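You operate a simulated robot arm through the tools that you are given. There is no shell and no other tool.

You run a simulated robot arm. Do the job below in one go: nothing can be reset, and whatever is moved stays where it is left.

Task
Press the thick gold ring flush into the blue square block and put the block in the green tray.
Fine: use the small red press; leave its handle wound up and its slide out.

It is judged by the outcome, as a careful person would: the job done as asked, and still so three seconds after it is handed in. It fails if anything else is knocked over, pushed out of place, dropped, spilled or broken.

Robot
A 7-joint arm with a two-finger gripper, fixed in place. Base frame: the origin is on the floor under the middle of its stand, x ahead of it, y to its left, z up; the work surface is at about z = 0.84. Units: m, rad, N and s.
With the tool pointing down near the work surface it reaches from about 0.34 to 0.72 m from the base axis. Its first joint turns from -1.152 to 1.152 rad. Payload 2.45 kg.
The TCP is the grasp point between the finger pads, 0.026 m short of the fingertips. In the tool frame z runs along the fingers and y along their closing line. The gripper opens to 0.096 m; its body begins 0.069 m behind the TCP.
Orientation is told as [roll, pitch, yaw] about the base's x, y, z axes, in that order, counted from this pose: with the fingers straight down and closing along the base's y, the tool's x points along the base's -x, its y along +y and its z along -z.

Tools
- The arm moves only by the tool move_arm. Its argument "targets" is a list of rows, each a list of 3 entries, a list of its own where there are three numbers: the closure, from 0 (fully open) to 1 (shut), then the shift along the tool's x, y, z in m, then the turn, a rotation vector about the tool's x, y, z in rad. In form: [[fingers, [x, y, z], [rx, ry, rz]], ...]. A call has 1 to 20 rows; each row shifts and turns the commanded pose from where the row before left it, along the tool's axes as they then stand. Each row takes 0.2 s and may step no farther than 0.05 m and 0.15 rad from the row before; otherwise, or with a gripper value out of range, the whole call is refused. A pose out of reach is approached as far as the arm can. The call stops where the force on the tool passes 50 N (or 10 N more than at its start, if that is more) or the arm is blocked; 0.2 s more then pass. The fingers move at their own pace (about 0.05 m/s each) and stop on an object; they squeeze with about 41 N. The grip force told is the motor's: it shows also when the fingers shut on nothing. Time passes only in rows, and 0.2 s behind the last, so rows that do not move let the fingers close. It gives the time, the measured TCP pose, the force on the tool (base axes), the opening and the grip force at its end, in the units of the frame above (readings bear some noise), with the torque about the TCP (base axes, N m) and any sound that the robot's microphone picked up.
- Cameras (640 x 400 px; columns grow to the right, rows downward): "scene" is fixed at [0.1666, -0.3842, 1.4461]; the picture's right is [0.80, -0.61, 0.00], its down [-0.21, -0.28, -0.94] and it looks along [0.57, 0.74, -0.35] (base axes); focal length 302 px, centre (320, 200). "wrist" rides on the gripper at [0.082, 0.003, -0.098] in the tool frame; the picture's right is [-0.04, 1.00, 0.00], its down [-0.73, -0.03, -0.68] and it looks along [-0.68, -0.03, 0.73] (tool axes); focal length 256 px, centre (320, 200). There is no depth. A picture from a camera that has moved, and an enlarged one, comes with that camera's place and axes in the base frame and with its lens.
- capture(camera): a new picture of that camera. The clock stands still meanwhile.
- close_up(camera, box): a new picture of the part [left, top, right, bottom] of that camera's present view, enlarged. The clock stands still meanwhile.
- job_done(): hands the job in; it is judged then, once.

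Places have to be worked out from the pictures, the camera data and where the tool is seen. Open the gripper and draw the arm clear of the work before you hand the job in, unless the task says otherwise.

The tools are called as a command line: name --argument value ..., lists and objects as JSON in quotes. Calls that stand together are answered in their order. move_arm: Moves the arm, as the interface text tells. Its arguments: {"type":"object","properties":{"targets":{"type":"array","items":{"type":"array"}}},"required":["targets"]} The other tools are called the same way: capture (camera) takes a picture; close_up (camera, box) takes an enlarged picture of a part of a camera's view; job_done () hands the job in.

At the start:

```text
time: 0.0
position: [0.3495, 0.1415, 1.3393]
orientation: [-0.001, 0.001, -0.002]
ft_force: [1.0, 0.4, 0.2]
torque: [0.0, 0.0, 0.0]
grip_width: 0.0959
grasp_force: 0.0
```

scene: 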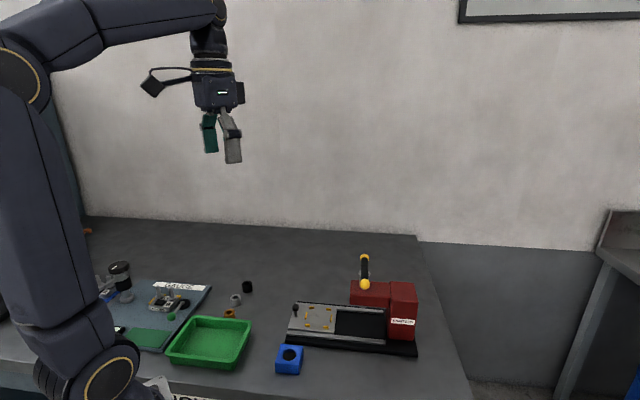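
wrist: 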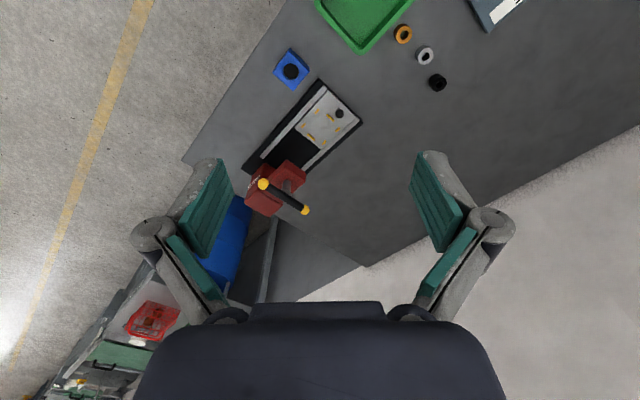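

I start by looking closer at the work area from both cameras to identify the block, rings, press and tray.

close_up --camera "scene" --box '[260, 240, 440, 380]'

close_up --camera "scene" --box '[90, 250, 270, 390]'

close_up --camera "wrist" --box '[230, 0, 480, 220]'

```text
2.86 times, centred on (350, 310) of scene
camera zoom: at [0.1666, -0.3842, 1.4461], right [0.8, -0.61, 0.0], down [-0.21, -0.28, -0.94], along [0.57, 0.74, -0.35], focal length 863 px, centre (234, -114)
```

zoom: 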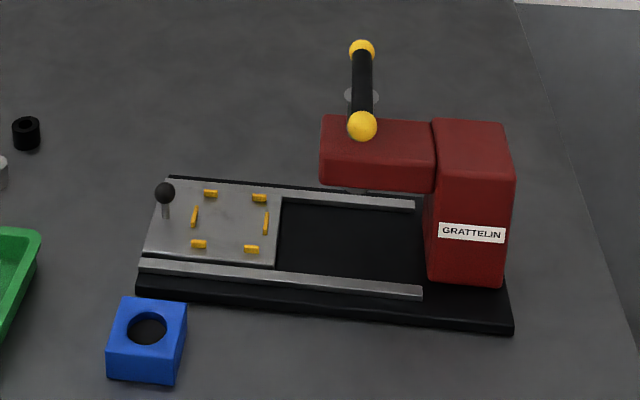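

```text
2.86 times, centred on (180, 320) of scene
camera zoom: at [0.1666, -0.3842, 1.4461], right [0.8, -0.61, 0.0], down [-0.21, -0.28, -0.94], along [0.57, 0.74, -0.35], focal length 863 px, centre (720, -143)
```

zoom: 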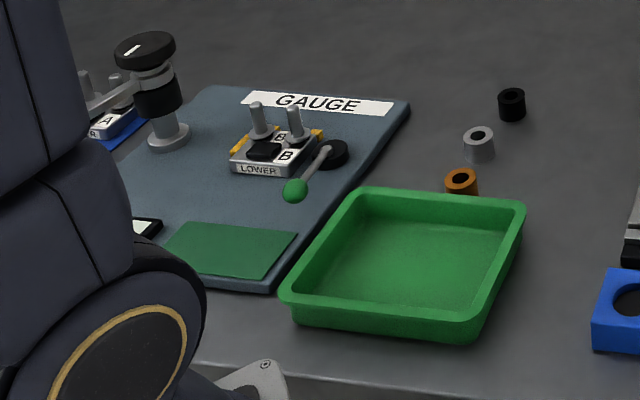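

```text
1.82 times, centred on (355, 110) of wrist
camera zoom: at [0.2684, 0.145, 1.4389], right [0.04, 1.0, 0.0], down [0.73, -0.03, 0.68], along [0.68, -0.03, -0.73], focal length 465 px, centre (256, 364)
```

zoom: 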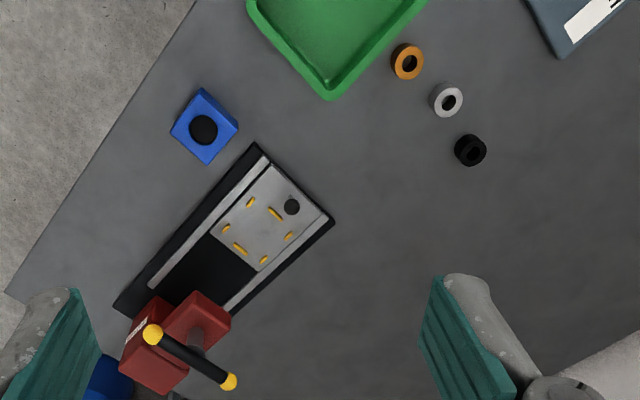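

The block with its hole is near (0.43, 0.075), the press runs at about -45° from (0.45, 0.14) towards (0.68, -0.09), and the gold ring is near (0.377, 0.303). I lower the wrist camera to get better views of them.

move_arm --targets '[[0, [0, -0.015, 0.04], [0, 0, 0]], [0, [0, -0.015, 0.04], [0, 0, 0]], [0, [0, -0.015, 0.04], [0, 0, 0]], [0, [0, -0.015, 0.04], [0, 0, 0]], [0, [0, -0.015, 0.04], [0, 0, 0]], [0, [0, 0, 0], [0, 0, 0]]]'

capture --camera "wrist"

close_up --camera "wrist" --box '[180, 60, 420, 210]'

```text
time: 1.4
position: [0.349, 0.0658, 1.142]
orientation: [0.001, 0.001, -0.001]
ft_force: [-1.0, 0.3, -0.1]
torque: [0.02, -0.02, 0.0]
grip_width: 0.096
grasp_force: 0.1
```

```text
taken
camera wrist: at [0.2685, 0.0697, 1.2396], right [0.04, 1.0, 0.0], down [0.73, -0.03, 0.68], along [0.68, -0.03, -0.73], focal length 256 px, centre (320, 200)
```

wrist: 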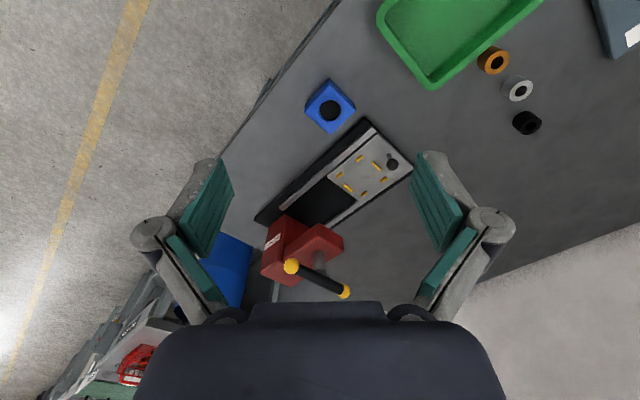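

```text
2.67 times, centred on (300, 135) of wrist
camera zoom: at [0.2685, 0.0697, 1.2396], right [0.04, 1.0, 0.0], down [0.73, -0.03, 0.68], along [0.68, -0.03, -0.73], focal length 683 px, centre (373, 373)
```

zoom: 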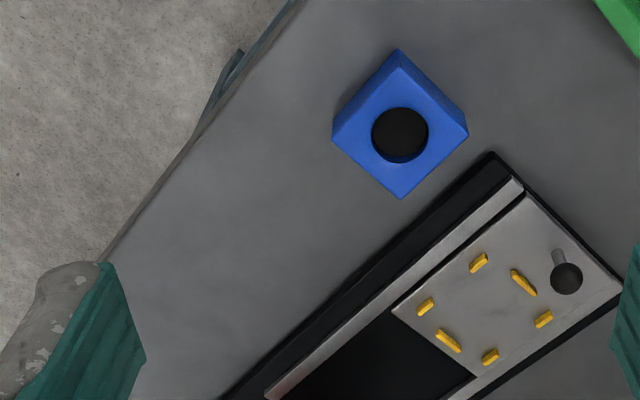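

Now close-ups of the block, the ring group and the press head from this pose.

close_up --camera "wrist" --box '[290, 70, 370, 140]'

close_up --camera "wrist" --box '[470, 30, 560, 150]'

close_up --camera "wrist" --box '[240, 110, 420, 310]'

close_up --camera "scene" --box '[340, 245, 430, 345]'

close_up --camera "scene" --box '[215, 270, 265, 325]'

```text
5.71 times, centred on (330, 105) of wrist
camera zoom: at [0.2685, 0.0697, 1.2396], right [0.04, 1.0, 0.0], down [0.73, -0.03, 0.68], along [0.68, -0.03, -0.73], focal length 1463 px, centre (263, 743)
```

zoom: 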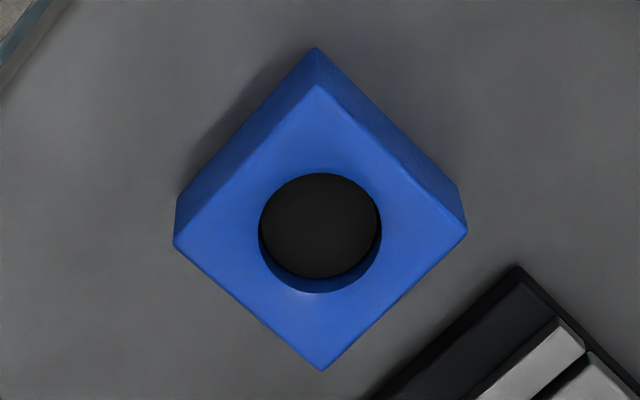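

```text
3.33 times, centred on (515, 90) of wrist
camera zoom: at [0.2685, 0.0697, 1.2396], right [0.04, 1.0, 0.0], down [0.73, -0.03, 0.68], along [0.68, -0.03, -0.73], focal length 853 px, centre (-330, 567)
```

zoom: 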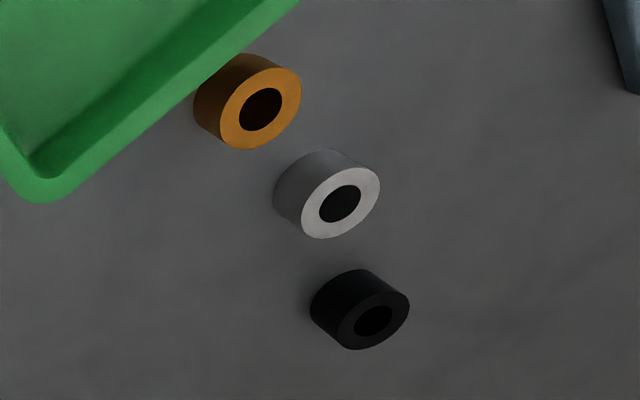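

```text
2.00 times, centred on (330, 210) of wrist
camera zoom: at [0.2685, 0.0697, 1.2396], right [0.04, 1.0, 0.0], down [0.73, -0.03, 0.68], along [0.68, -0.03, -0.73], focal length 512 px, centre (300, 180)
```

zoom: 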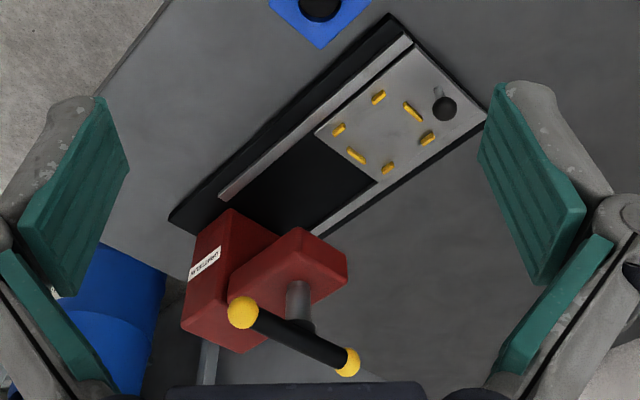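

```text
4.00 times, centred on (385, 295) of scene
camera zoom: at [0.1666, -0.3842, 1.4461], right [0.8, -0.61, 0.0], down [-0.21, -0.28, -0.94], along [0.57, 0.74, -0.35], focal length 1208 px, centre (60, -180)
```

zoom: 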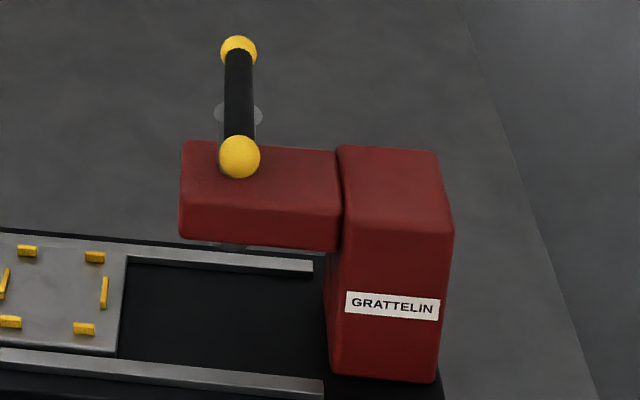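

```text
7.27 times, centred on (240, 298) of scene
camera zoom: at [0.1666, -0.3842, 1.4461], right [0.8, -0.61, 0.0], down [-0.21, -0.28, -0.94], along [0.57, 0.74, -0.35], focal length 2197 px, centre (902, -509)
```

zoom: 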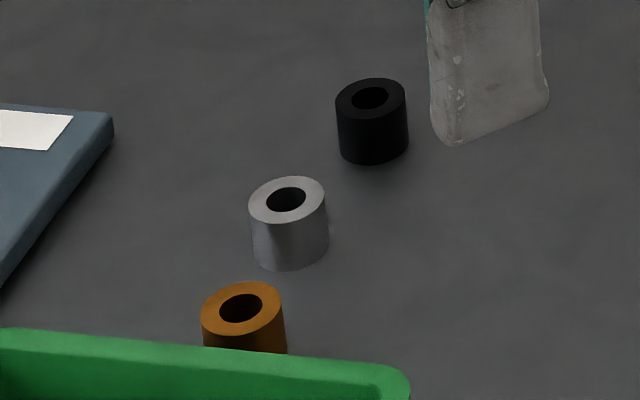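

Block top is about z = 0.868, 55 mm square at 45°, centred near (0.434, 0.077); handle hub near (0.6385, 0.0525) with its bar at z ≈ 1.026. I turn the tool to yaw -45° (aligned with press and block) and move to look at the slide from closer.

move_arm --targets '[[0, [0, 0, 0], [0, 0, 0.131]], [0, [0, 0, 0], [0, 0, 0.131]], [0, [0, 0, 0], [0, 0, 0.131]], [0, [0, 0, 0], [0, 0, 0.131]], [0, [0, 0, 0], [0, 0, 0.131]], [0, [0, 0, 0], [0, 0, 0.131]], [0, [0.0033, 0.0375, 0.0164], [0, 0, 0]], [0, [0.0033, 0.0375, 0.0164], [0, 0, 0]], [0, [0.0033, 0.0375, 0.0164], [0, 0, 0]], [0, [0.0033, 0.0375, 0.0164], [0, 0, 0]], [0, [0.0033, 0.0375, 0.0164], [0, 0, 0]], [0, [0, 0, 0], [0, 0, 0]]]'

capture --camera "wrist"

capture --camera "scene"

```text
time: 4.0
position: [0.472, 0.2123, 1.0589]
orientation: [0.001, 0.0, -0.788]
ft_force: [0.9, 0.3, 0.6]
torque: [-0.01, 0.04, 0.02]
grip_width: 0.096
grasp_force: 0.0
```

```text
taken
camera wrist: at [0.4168, 0.2721, 1.1569], right [0.74, 0.68, 0.0], down [0.5, -0.54, 0.68], along [0.46, -0.5, -0.73], focal length 256 px, centre (320, 200)
```

wrist: 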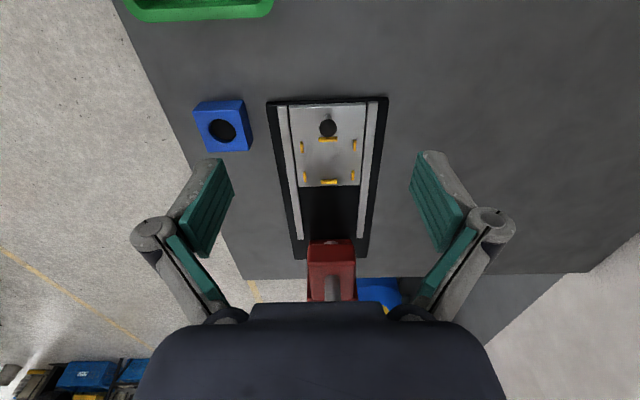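

```text
taken
```

scene: 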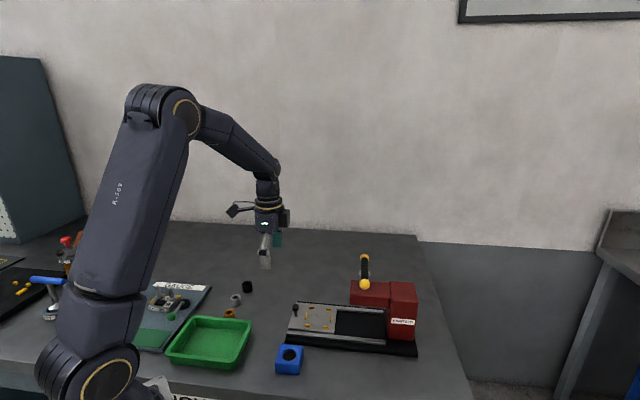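

The wrist now looks straight along the press. I zoom on the slide, the block and the left side of the table for other rings.

close_up --camera "wrist" --box '[260, 85, 400, 195]'

close_up --camera "wrist" --box '[280, 190, 400, 310]'

close_up --camera "wrist" --box '[185, 85, 265, 165]'

close_up --camera "scene" --box '[0, 220, 260, 380]'

```text
3.64 times, centred on (330, 140) of wrist
camera zoom: at [0.4168, 0.2721, 1.1569], right [0.74, 0.68, 0.0], down [0.5, -0.54, 0.68], along [0.46, -0.5, -0.73], focal length 931 px, centre (284, 418)
```

zoom: 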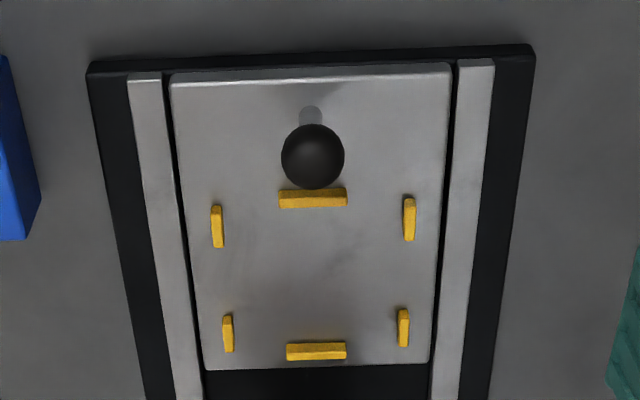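

```text
3.33 times, centred on (340, 250) of wrist
camera zoom: at [0.4168, 0.2721, 1.1569], right [0.74, 0.68, 0.0], down [0.5, -0.54, 0.68], along [0.46, -0.5, -0.73], focal length 853 px, centre (253, 33)
```

zoom: 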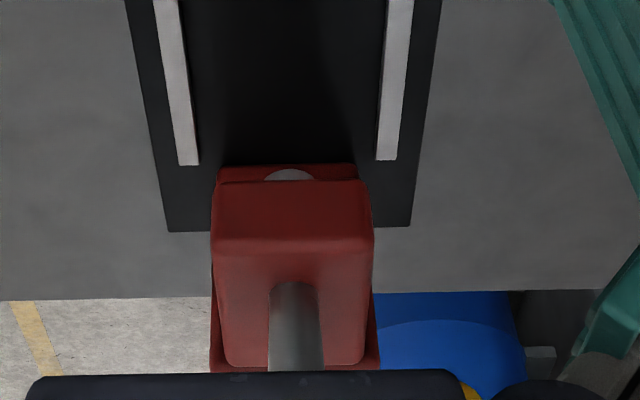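

```text
5.00 times, centred on (225, 125) of wrist
camera zoom: at [0.4168, 0.2721, 1.1569], right [0.74, 0.68, 0.0], down [0.5, -0.54, 0.68], along [0.46, -0.5, -0.73], focal length 1280 px, centre (795, 575)
```

zoom: 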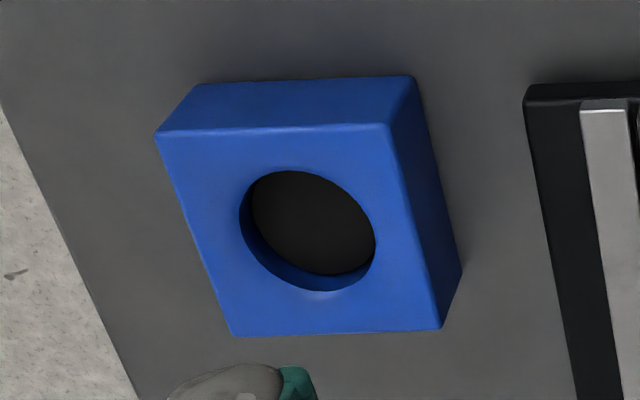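

```text
2.46 times, centred on (130, 300) of scene
camera zoom: at [0.1667, -0.3842, 1.4461], right [0.8, -0.61, 0.0], down [-0.21, -0.28, -0.94], along [0.57, 0.74, -0.35], focal length 744 px, centre (788, -46)
```

zoom: 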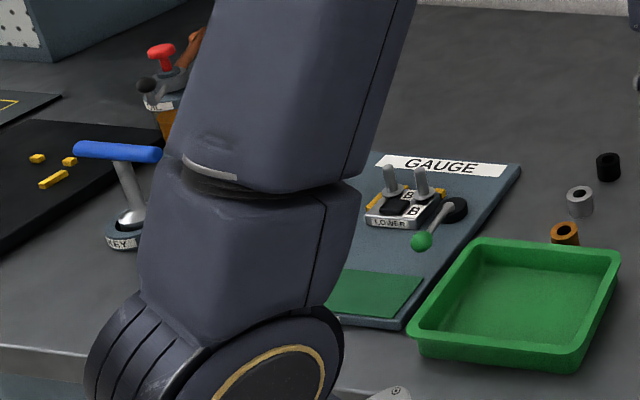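

Slide locating pocket is centred near (e1, e2) = (0.300, 0.491) in press axes, tabs' tops z ≈ 0.870, knob ball z ≈ 0.893. I check the finger shape from the scene camera, and the slide edge, before gripping the block.

close_up --camera "scene" --box '[220, 170, 320, 280]'

close_up --camera "scene" --box '[270, 290, 350, 380]'

```text
3.64 times, centred on (270, 225) of scene
camera zoom: at [0.1667, -0.3842, 1.4461], right [0.8, -0.61, 0.0], down [-0.21, -0.28, -0.94], along [0.57, 0.74, -0.35], focal length 1098 px, centre (502, 109)
```

zoom: 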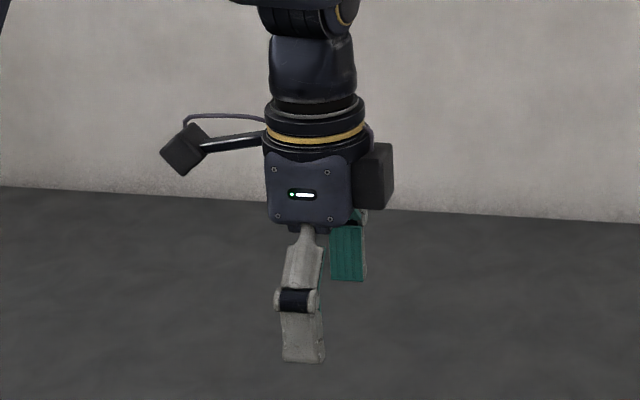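

```text
4.44 times, centred on (310, 335) of scene
camera zoom: at [0.1667, -0.3842, 1.4461], right [0.8, -0.61, 0.0], down [-0.21, -0.28, -0.94], along [0.57, 0.74, -0.35], focal length 1342 px, centre (364, -400)
```

zoom: 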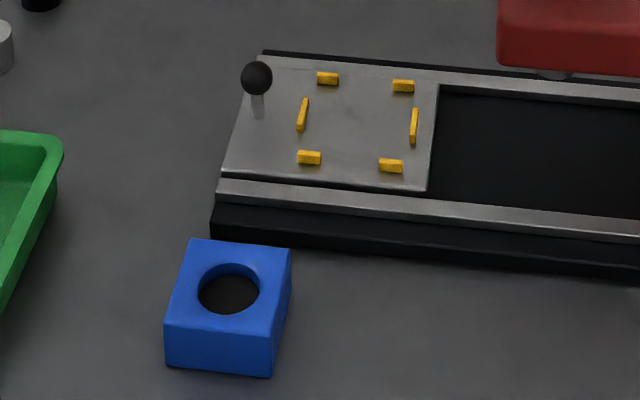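

The gripper has a side box opposite the camera, so I'll keep it tilted when near the press head later. Now I move above the block with the fingers part closed (about 67 mm) and check alignment before descending.

move_arm --targets '[[0.3, [-0.0172, -0.031, 0.01], [0, 0, 0]], [0.3, [-0.0172, -0.031, 0.01], [0, 0, 0]], [0.3, [-0.0172, -0.031, 0.02], [0, 0, 0]], [0.3, [-0.0172, -0.031, 0.03], [0, 0, 0]], [0.3, [0, 0, 0.03], [0, 0, 0]], [0.3, [0, 0, 0], [0, 0, 0]]]'

capture --camera "wrist"

close_up --camera "scene" --box '[240, 270, 360, 390]'

```text
time: 5.4
position: [0.4303, 0.0738, 0.9573]
orientation: [-0.001, -0.001, -0.787]
ft_force: [0.4, -0.5, 0.4]
torque: [0.02, -0.01, 0.04]
grip_width: 0.0674
grasp_force: 0.0
```

```text
taken
camera wrist: at [0.3762, 0.1341, 1.0565], right [0.74, 0.68, 0.0], down [0.5, -0.54, 0.68], along [0.46, -0.5, -0.73], focal length 256 px, centre (320, 200)
```

wrist: 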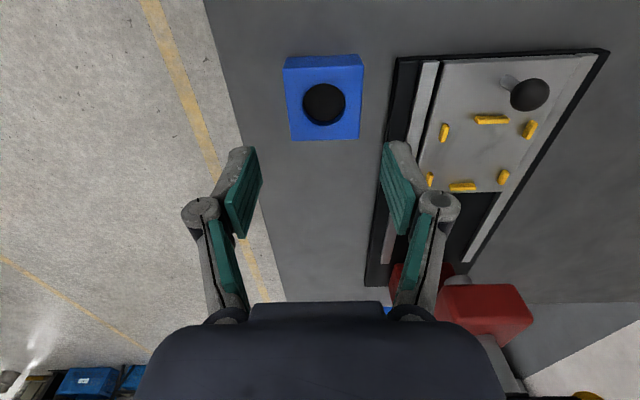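

```text
3.33 times, centred on (300, 330) of scene
camera zoom: at [0.1666, -0.3842, 1.4461], right [0.8, -0.61, 0.0], down [-0.21, -0.28, -0.94], along [0.57, 0.74, -0.35], focal length 1007 px, centre (387, -233)
```

zoom: 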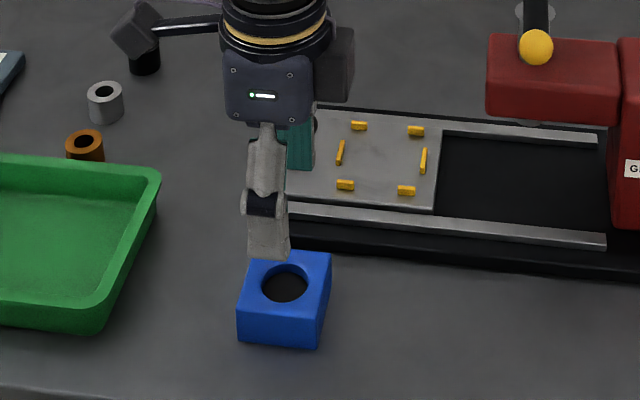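

The block sits centred along e1 and about 3 mm to the +y-tool side of the TCP. I shift 3 mm, descend to TCP z ≈ 0.877 and close.

move_arm --targets '[[0.3, [0.0, 0.003, 0.02], [0, 0, 0]], [0.3, [0, 0, 0.03], [0, 0, 0]], [0.3, [0, 0, 0.02], [0, 0, 0]], [0.3, [0, 0, 0.01], [0, 0, 0]], [0.3, [0, 0, 0], [0, 0, 0]], [0.6, [0, 0, 0], [0, 0, 0]], [0.6, [0, 0, 0], [0, 0, 0]], [0.6, [0, 0, 0], [0, 0, 0]]]'

capture --camera "wrist"

close_up --camera "scene" --box '[240, 270, 360, 390]'

```text
time: 7.2
position: [0.4344, 0.0761, 0.8782]
orientation: [-0.001, 0.0, -0.786]
ft_force: [-0.4, -0.7, 0.5]
torque: [-0.02, -0.01, 0.0]
grip_width: 0.0557
grasp_force: 41.2
```

```text
taken
camera wrist: at [0.3789, 0.1364, 0.9763], right [0.74, 0.68, 0.0], down [0.5, -0.54, 0.68], along [0.46, -0.5, -0.73], focal length 256 px, centre (320, 200)
```

wrist: 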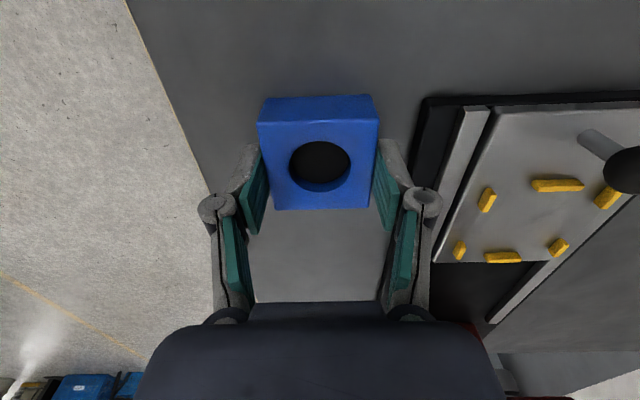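

```text
3.33 times, centred on (300, 330) of scene
camera zoom: at [0.1667, -0.3842, 1.4461], right [0.8, -0.61, 0.0], down [-0.21, -0.28, -0.94], along [0.57, 0.74, -0.35], focal length 1007 px, centre (387, -233)
```

zoom: 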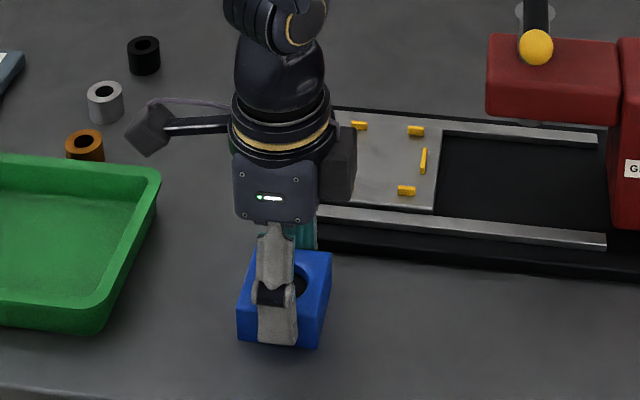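

Block is gripped (55.7 mm). I lift it 8 cm and carry it above the slide pocket, staying high, then look.

move_arm --targets '[[0.6, [0, 0, -0.03], [0, 0, 0]], [0.6, [0, 0, -0.04], [0, 0, 0]], [0.6, [0, 0, -0.02], [0, 0, 0]], [0.6, [-0.01225, 0.0323, 0], [0, 0, 0]], [0.6, [-0.01225, 0.0323, 0], [0, 0, 0]], [0.6, [-0.01225, 0.0323, 0], [0, 0, 0]], [0.6, [-0.01225, 0.0323, 0], [0, 0, 0]], [0.6, [0, 0, 0], [0, 0, 0]]]'

capture --camera "wrist"

close_up --camera "scene" --box '[270, 250, 390, 350]'

```text
time: 9.0
position: [0.5597, 0.1328, 0.9674]
orientation: [0.0, 0.0, -0.785]
ft_force: [0.4, 0.6, -2.7]
torque: [0.02, 0.02, 0.01]
grip_width: 0.056
grasp_force: 41.2
```

```text
taken
camera wrist: at [0.5048, 0.1935, 1.0663], right [0.74, 0.68, 0.0], down [0.5, -0.54, 0.68], along [0.46, -0.5, -0.73], focal length 256 px, centre (320, 200)
```

wrist: 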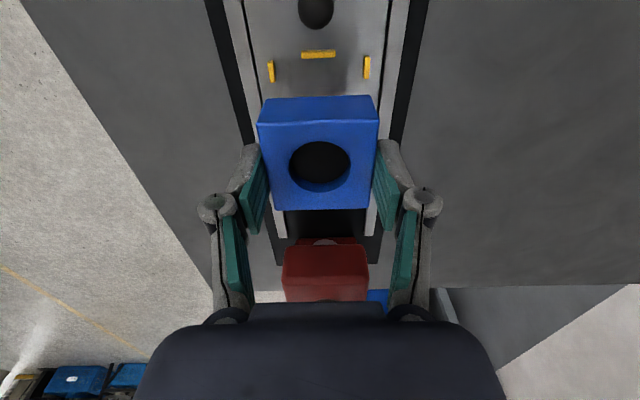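

```text
4.00 times, centred on (330, 300) of scene
camera zoom: at [0.1667, -0.3842, 1.4461], right [0.8, -0.61, 0.0], down [-0.21, -0.28, -0.94], along [0.57, 0.74, -0.35], focal length 1208 px, centre (280, -200)
```

zoom: 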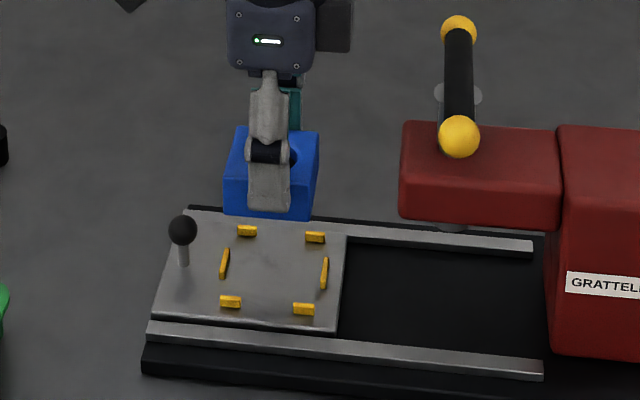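

The block hangs over the pocket, within a millimetre of centre. I lower to just above the tabs and look again.

move_arm --targets '[[0.6, [-0.001, 0.0005, 0.025], [0, 0, 0]], [0.6, [0, 0, 0.02], [0, 0, 0]], [0.6, [0, 0, 0], [0, 0, 0]]]'

close_up --camera "wrist" --box '[220, 0, 420, 250]'

close_up --camera "scene" --box '[280, 270, 360, 350]'

```text
time: 9.8
position: [0.561, 0.1328, 0.9221]
orientation: [0.0, 0.0, -0.785]
ft_force: [0.2, -0.3, -2.2]
torque: [0.0, -0.02, -0.02]
grip_width: 0.0556
grasp_force: 40.8
```

```text
1.60 times, centred on (320, 125) of wrist
camera zoom: at [0.506, 0.1933, 1.0211], right [0.74, 0.68, 0.0], down [0.5, -0.54, 0.68], along [0.46, -0.5, -0.73], focal length 410 px, centre (320, 320)
```

zoom: 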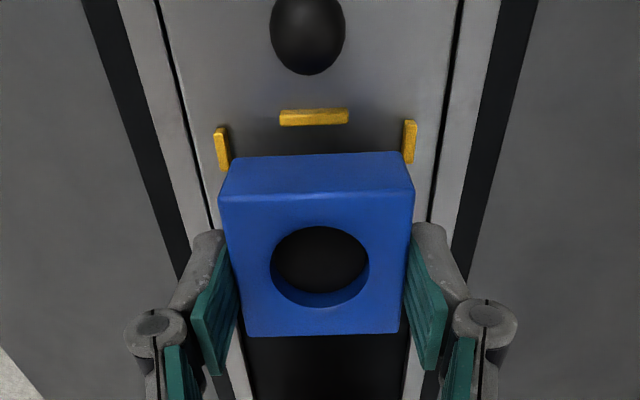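

```text
5.00 times, centred on (320, 310) of scene
camera zoom: at [0.1667, -0.3842, 1.4461], right [0.8, -0.61, 0.0], down [-0.21, -0.28, -0.94], along [0.57, 0.74, -0.35], focal length 1510 px, centre (320, -350)
```

zoom: 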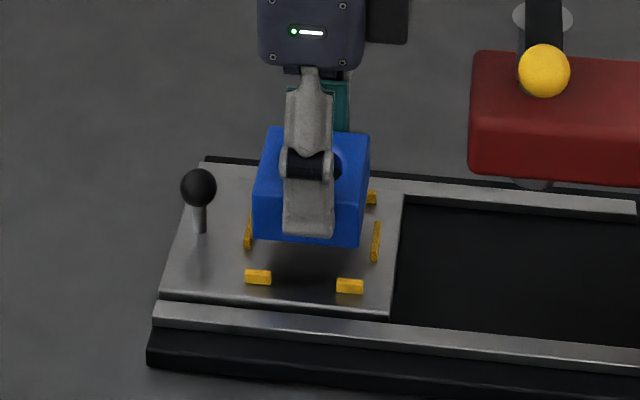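

Looks centred. I lower slowly toward the plate, watching for contact force.

move_arm --targets '[[0.6, [0, 0, 0.008], [0, 0, 0]], [0.6, [0, 0, 0.006], [0, 0, 0]], [0.6, [0, 0, 0.002], [0, 0, 0]], [0.6, [0, 0, 0], [0, 0, 0]]]'

close_up --camera "scene" --box '[280, 270, 360, 350]'

```text
time: 10.8
position: [0.561, 0.1334, 0.9072]
orientation: [0.0, 0.0, -0.786]
ft_force: [0.4, -0.4, -1.3]
torque: [0.0, 0.0, 0.02]
grip_width: 0.0559
grasp_force: 40.6
```

```text
5.00 times, centred on (320, 310) of scene
camera zoom: at [0.1667, -0.3842, 1.4461], right [0.8, -0.61, 0.0], down [-0.21, -0.28, -0.94], along [0.57, 0.74, -0.35], focal length 1510 px, centre (320, -350)
```

zoom: 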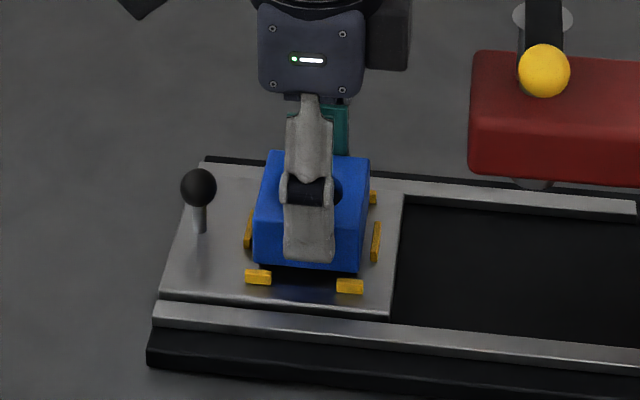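

Not yet touching; I continue in small steps.

move_arm --targets '[[0.6, [0, 0, 0.002], [0, 0, 0]], [0.6, [0, 0, 0.002], [0, 0, 0]], [0.6, [0, 0, 0], [0, 0, 0]]]'

close_up --camera "scene" --box '[280, 270, 360, 350]'

```text
time: 11.6
position: [0.5599, 0.1324, 0.9023]
orientation: [0.0, 0.0, -0.784]
ft_force: [-0.6, 0.4, -3.3]
torque: [0.0, -0.02, -0.03]
grip_width: 0.0558
grasp_force: 40.9
```

```text
5.00 times, centred on (320, 310) of scene
camera zoom: at [0.1667, -0.3842, 1.4461], right [0.8, -0.61, 0.0], down [-0.21, -0.28, -0.94], along [0.57, 0.74, -0.35], focal length 1510 px, centre (320, -350)
```

zoom: 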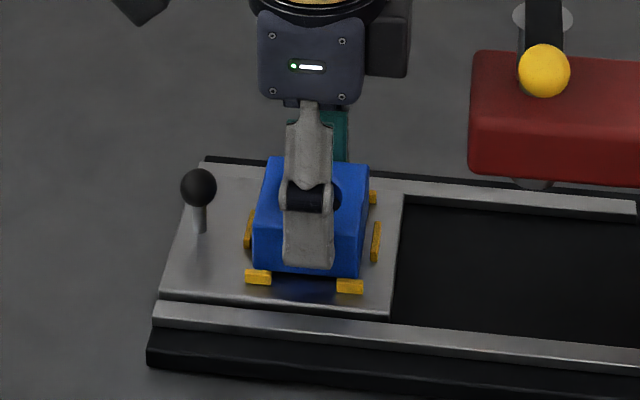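

Still only the block's weight on the sensor; I keep stepping down.

move_arm --targets '[[0.6, [0, 0, 0.0015], [0, 0, 0]], [0.6, [0, 0, 0.0015], [0, 0, 0]], [0.6, [0, 0, 0], [0, 0, 0]]]'

close_up --camera "scene" --box '[300, 290, 350, 330]'

```text
time: 12.4
position: [0.5605, 0.1323, 0.9019]
orientation: [0.001, -0.002, -0.787]
ft_force: [-5.4, -4.6, 20.5]
torque: [0.3, 0.66, 0.11]
grip_width: 0.0557
grasp_force: 41.4
```

```text
10.00 times, centred on (325, 310) of scene
camera zoom: at [0.1661, -0.3844, 1.4462], right [0.8, -0.61, 0.0], down [-0.21, -0.28, -0.94], along [0.57, 0.74, -0.35], focal length 3020 px, centre (270, -900)
```

zoom: 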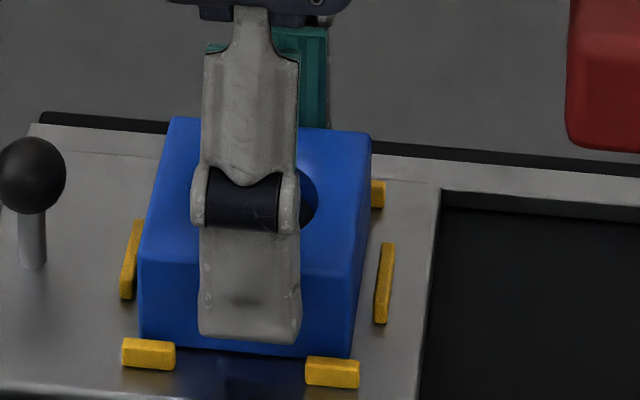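

Contact at 20 N with the block bottom at ≈ 0.8637, i.e. on the plate between the tabs. I release gently and lift straight up.

move_arm --targets '[[0.5, [0, 0, -0.001], [0, 0, 0]], [0.35, [0, 0, 0], [0, 0, 0]], [0.3, [0, 0, 0], [0, 0, 0]], [0.3, [0, 0, 0], [0, 0, 0]], [0.3, [0, 0, -0.02], [0, 0, 0]], [0.3, [0, 0, -0.04], [0, 0, 0]], [0.3, [0, 0, -0.04], [0, 0, 0]], [0.3, [0, 0, -0.02], [0, 0, 0]]]'

capture --camera "wrist"

close_up --camera "scene" --box '[290, 280, 360, 340]'

```text
time: 14.2
position: [0.5604, 0.1328, 1.0203]
orientation: [0.0, -0.001, -0.786]
ft_force: [0.5, 0.6, -0.6]
torque: [-0.01, -0.03, -0.02]
grip_width: 0.0672
grasp_force: 0.1
```

```text
taken
camera wrist: at [0.5058, 0.1937, 1.1203], right [0.74, 0.68, 0.0], down [0.5, -0.54, 0.68], along [0.46, -0.5, -0.73], focal length 256 px, centre (320, 200)
```

wrist: 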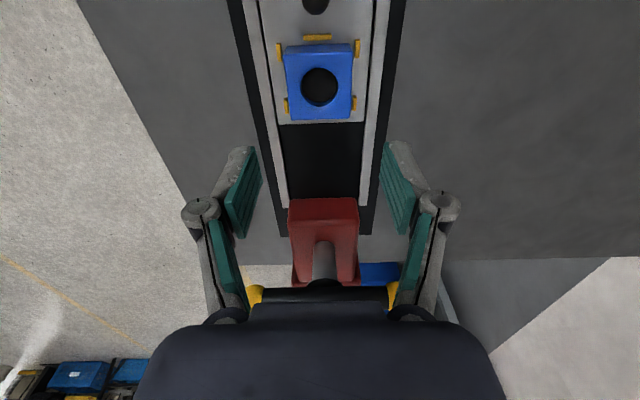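

```text
6.67 times, centred on (325, 310) of scene
camera zoom: at [0.1666, -0.3842, 1.4461], right [0.8, -0.61, 0.0], down [-0.21, -0.28, -0.94], along [0.57, 0.74, -0.35], focal length 2014 px, centre (287, -533)
```

zoom: 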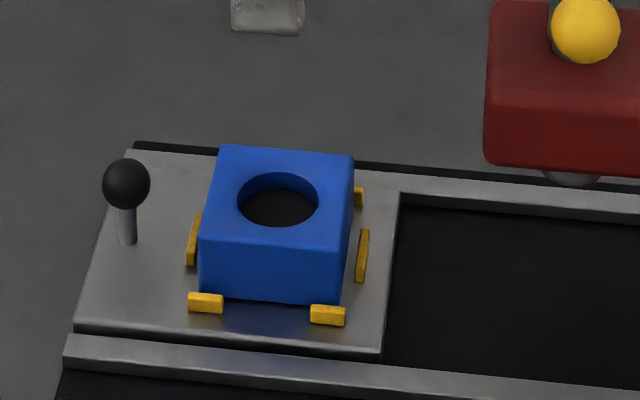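

The block is seated inside the six tabs. Next the ring: I move above the gold ring near (0.3755, 0.2995) and turn to yaw +45° so the fingers close parallel to the tray's side, then look.

move_arm --targets '[[0.3, [0, 0, -0.03], [0, 0, 0]], [0.3, [0.0415, -0.0022, 0], [0, 0, 0]], [0.3, [0.0415, -0.0022, 0], [0, 0, 0]], [0.3, [0.0415, -0.0022, 0], [0, 0, 0]], [0.3, [0.0415, -0.0022, 0], [0, 0, 0]], [0.3, [0.0415, -0.0022, 0], [0, 0, 0]], [0.3, [0.0415, -0.0022, 0], [0, 0, 0]], [0.3, [0, 0, 0], [0, 0, -0.143]], [0.3, [0, 0, 0], [0, 0, -0.143]], [0.3, [0, 0, 0], [0, 0, -0.143]], [0.3, [0, 0, 0], [0, 0, -0.143]], [0.3, [0, 0, 0], [0, 0, -0.143]], [0.3, [0, 0, 0], [0, 0, -0.143]], [0.3, [0, 0, 0], [0, 0, -0.143]], [0.3, [0, 0, 0], [0, 0, -0.143]], [0.3, [0, 0, 0], [0, 0, -0.143]], [0.3, [0, 0, 0], [0, 0, -0.143]], [0.3, [0, 0, 0], [0, 0, -0.143]], [0.3, [0, 0, 0.03], [0, 0, 0]], [0.3, [0, 0, 0], [0, 0, 0]]]'

capture --camera "wrist"

capture --camera "scene"

```text
time: 18.4
position: [0.3744, 0.2988, 1.0208]
orientation: [0.0, 0.0, 0.785]
ft_force: [-0.1, -0.3, -0.3]
torque: [0.01, 0.02, -0.02]
grip_width: 0.0672
grasp_force: 0.0
```

```text
taken
camera wrist: at [0.3157, 0.2438, 1.1195], right [-0.68, 0.73, 0.0], down [0.54, 0.5, 0.68], along [0.5, 0.46, -0.73], focal length 256 px, centre (320, 200)
```

wrist: 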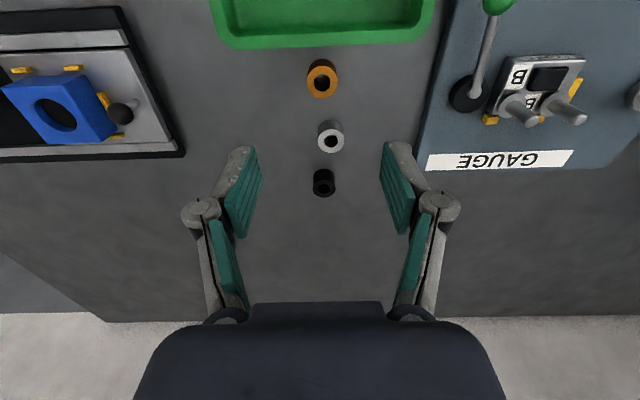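

```text
taken
```

scene: 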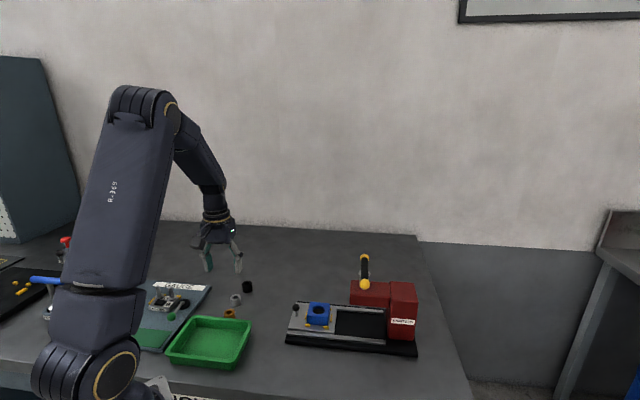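

I zoom on the three rings from here to check sizes and positions.

close_up --camera "wrist" --box '[280, 40, 370, 100]'

close_up --camera "wrist" --box '[280, 100, 380, 205]'

```text
6.67 times, centred on (325, 70) of wrist
camera zoom: at [0.3157, 0.2438, 1.1195], right [-0.68, 0.73, 0.0], down [0.54, 0.5, 0.68], along [0.5, 0.46, -0.73], focal length 1707 px, centre (287, 1067)
```

zoom: 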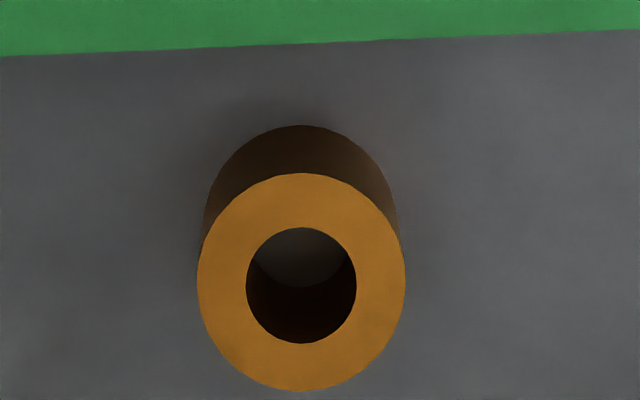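

```text
3.81 times, centred on (330, 152) of wrist
camera zoom: at [0.3157, 0.2438, 1.1195], right [-0.68, 0.73, 0.0], down [0.54, 0.5, 0.68], along [0.5, 0.46, -0.73], focal length 975 px, centre (282, 381)
```

zoom: 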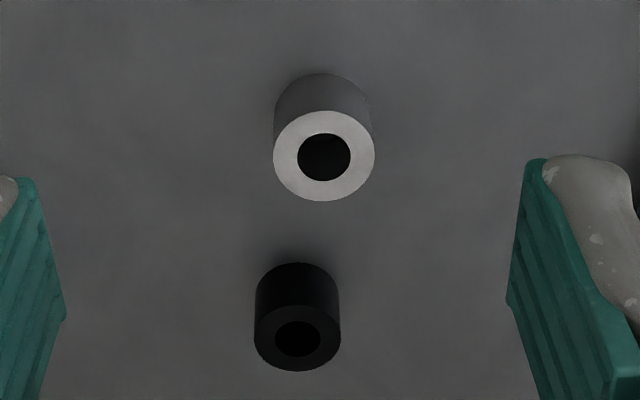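

Gold ring: Ø ≈ 30 mm, ≈ 24 mm tall, 2.8 mm forward and 1.6 mm to +y of the TCP, with the tray rim 3 cm away. I descend with fingertips ending ~6 mm above the table and close on it.

move_arm --targets '[[0.3, [-0.0028, 0.0016, 0.03], [0, 0, 0]], [0.3, [0, 0, 0.04], [0, 0, 0]], [0.3, [0, 0, 0.035], [0, 0, 0]], [0.3, [0, 0, 0.02], [0, 0, 0]], [0.3, [0, 0, 0], [0, 0, 0]]]'

capture --camera "wrist"

close_up --camera "scene" --box '[180, 230, 280, 330]'

```text
time: 19.6
position: [0.3758, 0.3028, 0.8969]
orientation: [0.0, 0.001, 0.787]
ft_force: [0.4, 0.6, 0.2]
torque: [-0.03, -0.01, 0.02]
grip_width: 0.0671
grasp_force: 0.1
```

```text
taken
camera wrist: at [0.3169, 0.2483, 0.9953], right [-0.68, 0.73, 0.0], down [0.54, 0.5, 0.68], along [0.5, 0.46, -0.73], focal length 256 px, centre (320, 200)
```

wrist: 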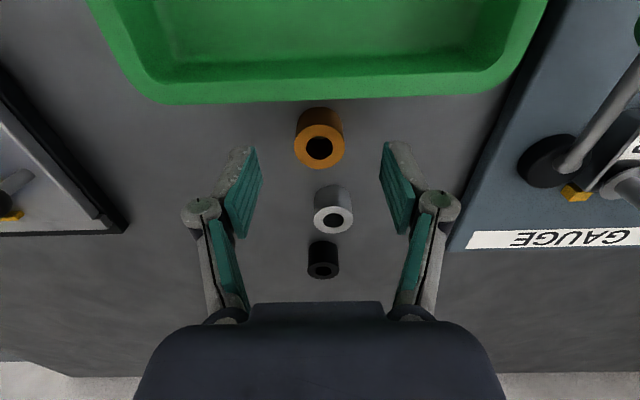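

```text
4.00 times, centred on (230, 280) of scene
camera zoom: at [0.1666, -0.3842, 1.4461], right [0.8, -0.61, 0.0], down [-0.21, -0.28, -0.94], along [0.57, 0.74, -0.35], focal length 1208 px, centre (680, -120)
```

zoom: 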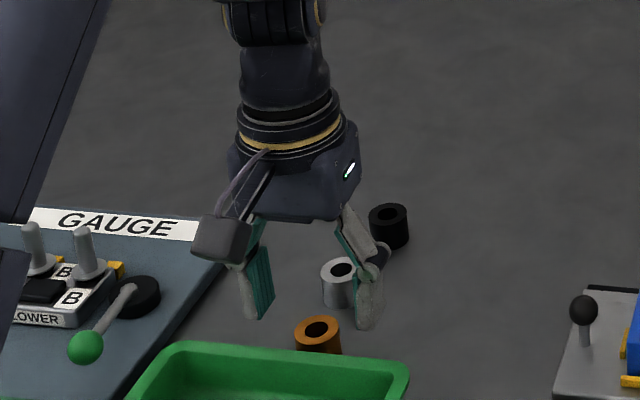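

I refine the ring's offset with a close-up before the last 25 mm.

close_up --camera "wrist" --box '[270, 90, 370, 180]'

```text
4.44 times, centred on (320, 135) of wrist
camera zoom: at [0.3169, 0.2483, 0.9953], right [-0.68, 0.73, 0.0], down [0.54, 0.5, 0.68], along [0.5, 0.46, -0.73], focal length 1138 px, centre (320, 489)
```

zoom: 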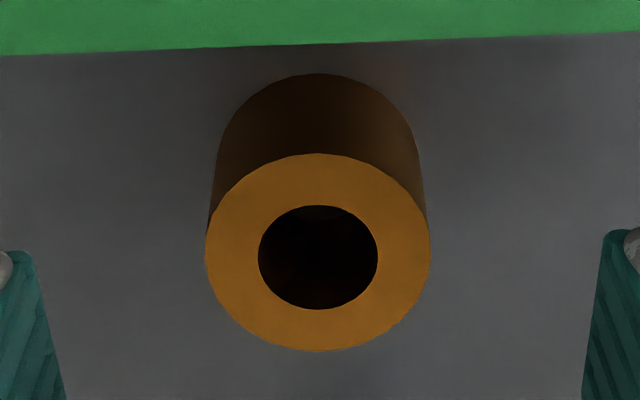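

Ring is within ~1 mm. I descend the last 25 mm and close on it.

move_arm --targets '[[0.3, [0.001, -0.0005, 0.015], [0, 0, 0]], [0.3, [0, 0, 0.01], [0, 0, 0]], [0.3, [0, 0, 0], [0, 0, 0]], [0.9, [0, 0, 0], [0, 0, 0]], [0.9, [0, 0, 0], [0, 0, 0]], [0.9, [0, 0, 0], [0, 0, 0]], [0.9, [0, 0, 0], [0, 0, 0]]]'

capture --camera "wrist"

```text
time: 21.2
position: [0.3757, 0.3031, 0.8716]
orientation: [-0.001, 0.0, 0.788]
ft_force: [0.8, 0.6, 0.7]
torque: [-0.03, -0.03, -0.03]
grip_width: 0.0286
grasp_force: 41.6
```

```text
taken
camera wrist: at [0.3161, 0.247, 0.9704], right [-0.68, 0.73, 0.0], down [0.54, 0.5, 0.68], along [0.5, 0.46, -0.73], focal length 256 px, centre (320, 200)
```

wrist: 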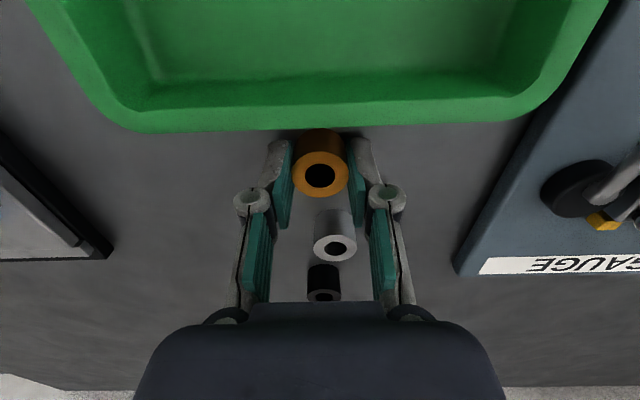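

The ring is held (28.6 mm). I lift it and carry it over the block, keeping high.

move_arm --targets '[[0.9, [0, 0, -0.02], [0, 0, 0]], [0.9, [0, 0, -0.04], [0, 0, 0]], [0.9, [0, 0, -0.05], [0, 0, 0]], [0.9, [0, 0, -0.02], [0, 0, 0]], [0.9, [-0.00166, -0.0416, 0], [0, 0, 0]], [0.9, [-0.00166, -0.0416, 0], [0, 0, 0]], [0.9, [-0.00166, -0.0416, 0], [0, 0, 0]], [0.9, [-0.00166, -0.0416, 0], [0, 0, 0]], [0.9, [-0.00166, -0.0416, 0], [0, 0, 0]], [0.9, [-0.00166, -0.0416, 0], [0, 0, 0]], [0.9, [0, 0, 0], [0, 0, 0]]]'

capture --camera "wrist"

close_up --camera "scene" --box '[260, 220, 420, 350]'

```text
time: 23.6
position: [0.5606, 0.1324, 1.002]
orientation: [0.0, 0.001, 0.788]
ft_force: [-0.9, -0.1, 0.2]
torque: [-0.01, 0.01, -0.02]
grip_width: 0.0288
grasp_force: 41.1
```

```text
taken
camera wrist: at [0.5002, 0.0777, 1.1003], right [-0.68, 0.73, 0.0], down [0.54, 0.5, 0.68], along [0.5, 0.46, -0.73], focal length 256 px, centre (320, 200)
```

wrist: 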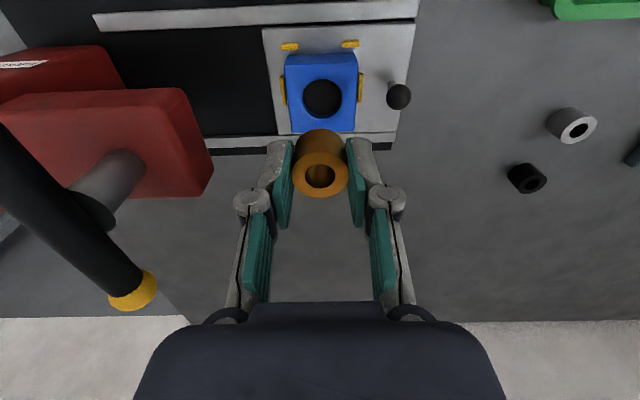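

```text
3.08 times, centred on (340, 285) of scene
camera zoom: at [0.1667, -0.3842, 1.4461], right [0.8, -0.61, 0.0], down [-0.21, -0.28, -0.94], along [0.57, 0.74, -0.35], focal length 929 px, centre (258, -62)
```

zoom: 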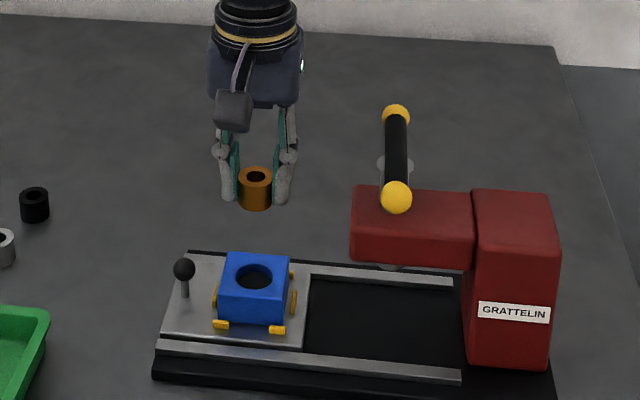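

I zoom to measure the hole centre and the held ring's centre relative to the TCP.

close_up --camera "wrist" --box '[280, 45, 365, 140]'

close_up --camera "wrist" --box '[270, 120, 370, 210]'

```text
4.21 times, centred on (322, 92) of wrist
camera zoom: at [0.5002, 0.0777, 1.1003], right [-0.68, 0.73, 0.0], down [0.54, 0.5, 0.68], along [0.5, 0.46, -0.73], focal length 1078 px, centre (310, 653)
```

zoom: 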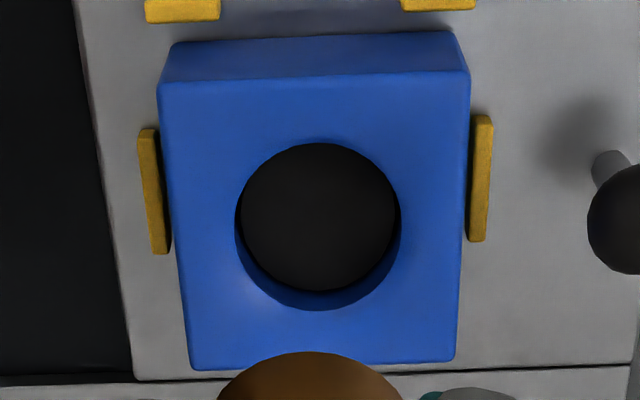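

```text
4.44 times, centred on (320, 165) of wrist
camera zoom: at [0.5002, 0.0777, 1.1003], right [-0.68, 0.73, 0.0], down [0.54, 0.5, 0.68], along [0.5, 0.46, -0.73], focal length 1138 px, centre (320, 356)
```

zoom: 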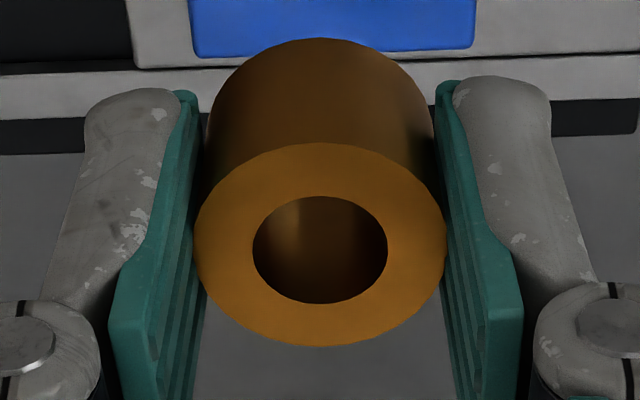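

The hole is blind-looking with a ~8 mm lead-in, Ø ≈ 32.6 mm at the rim; its centre is +0.7 mm forward and +1.3 mm in tool y of the ring. I correct and lower to just above the block.

move_arm --targets '[[0.9, [-0.0007, 0.0013, 0.02], [0, 0, 0]], [0.9, [0, 0, 0.025], [0, 0, 0]], [0.9, [0, 0, 0.02], [0, 0, 0]], [0.9, [0, 0, 0], [0, 0, 0]]]'

capture --camera "wrist"

close_up --camera "scene" --box '[280, 260, 370, 340]'

```text
time: 24.6
position: [0.5588, 0.1345, 0.9359]
orientation: [0.001, -0.001, 0.784]
ft_force: [0.3, 0.1, -1.0]
torque: [0.0, -0.01, 0.03]
grip_width: 0.0285
grasp_force: 41.2
```

```text
taken
camera wrist: at [0.4998, 0.0797, 1.0349], right [-0.68, 0.73, 0.0], down [0.54, 0.5, 0.68], along [0.5, 0.46, -0.73], focal length 256 px, centre (320, 200)
```

wrist: 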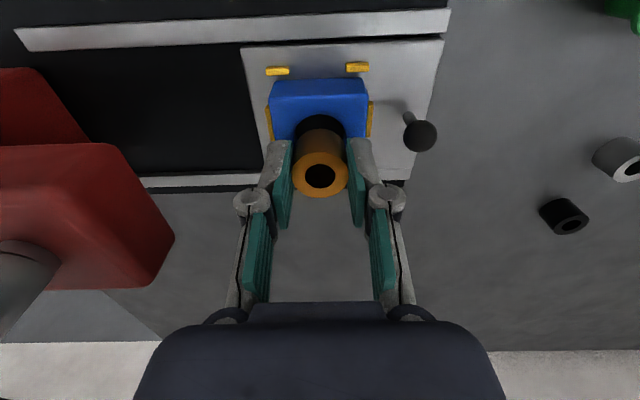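

```text
5.00 times, centred on (325, 300) of scene
camera zoom: at [0.1667, -0.3842, 1.4461], right [0.8, -0.61, 0.0], down [-0.21, -0.28, -0.94], along [0.57, 0.74, -0.35], focal length 1510 px, centre (295, -300)
```

zoom: 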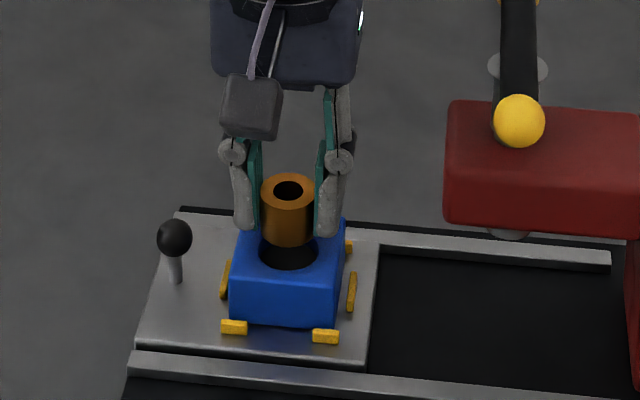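

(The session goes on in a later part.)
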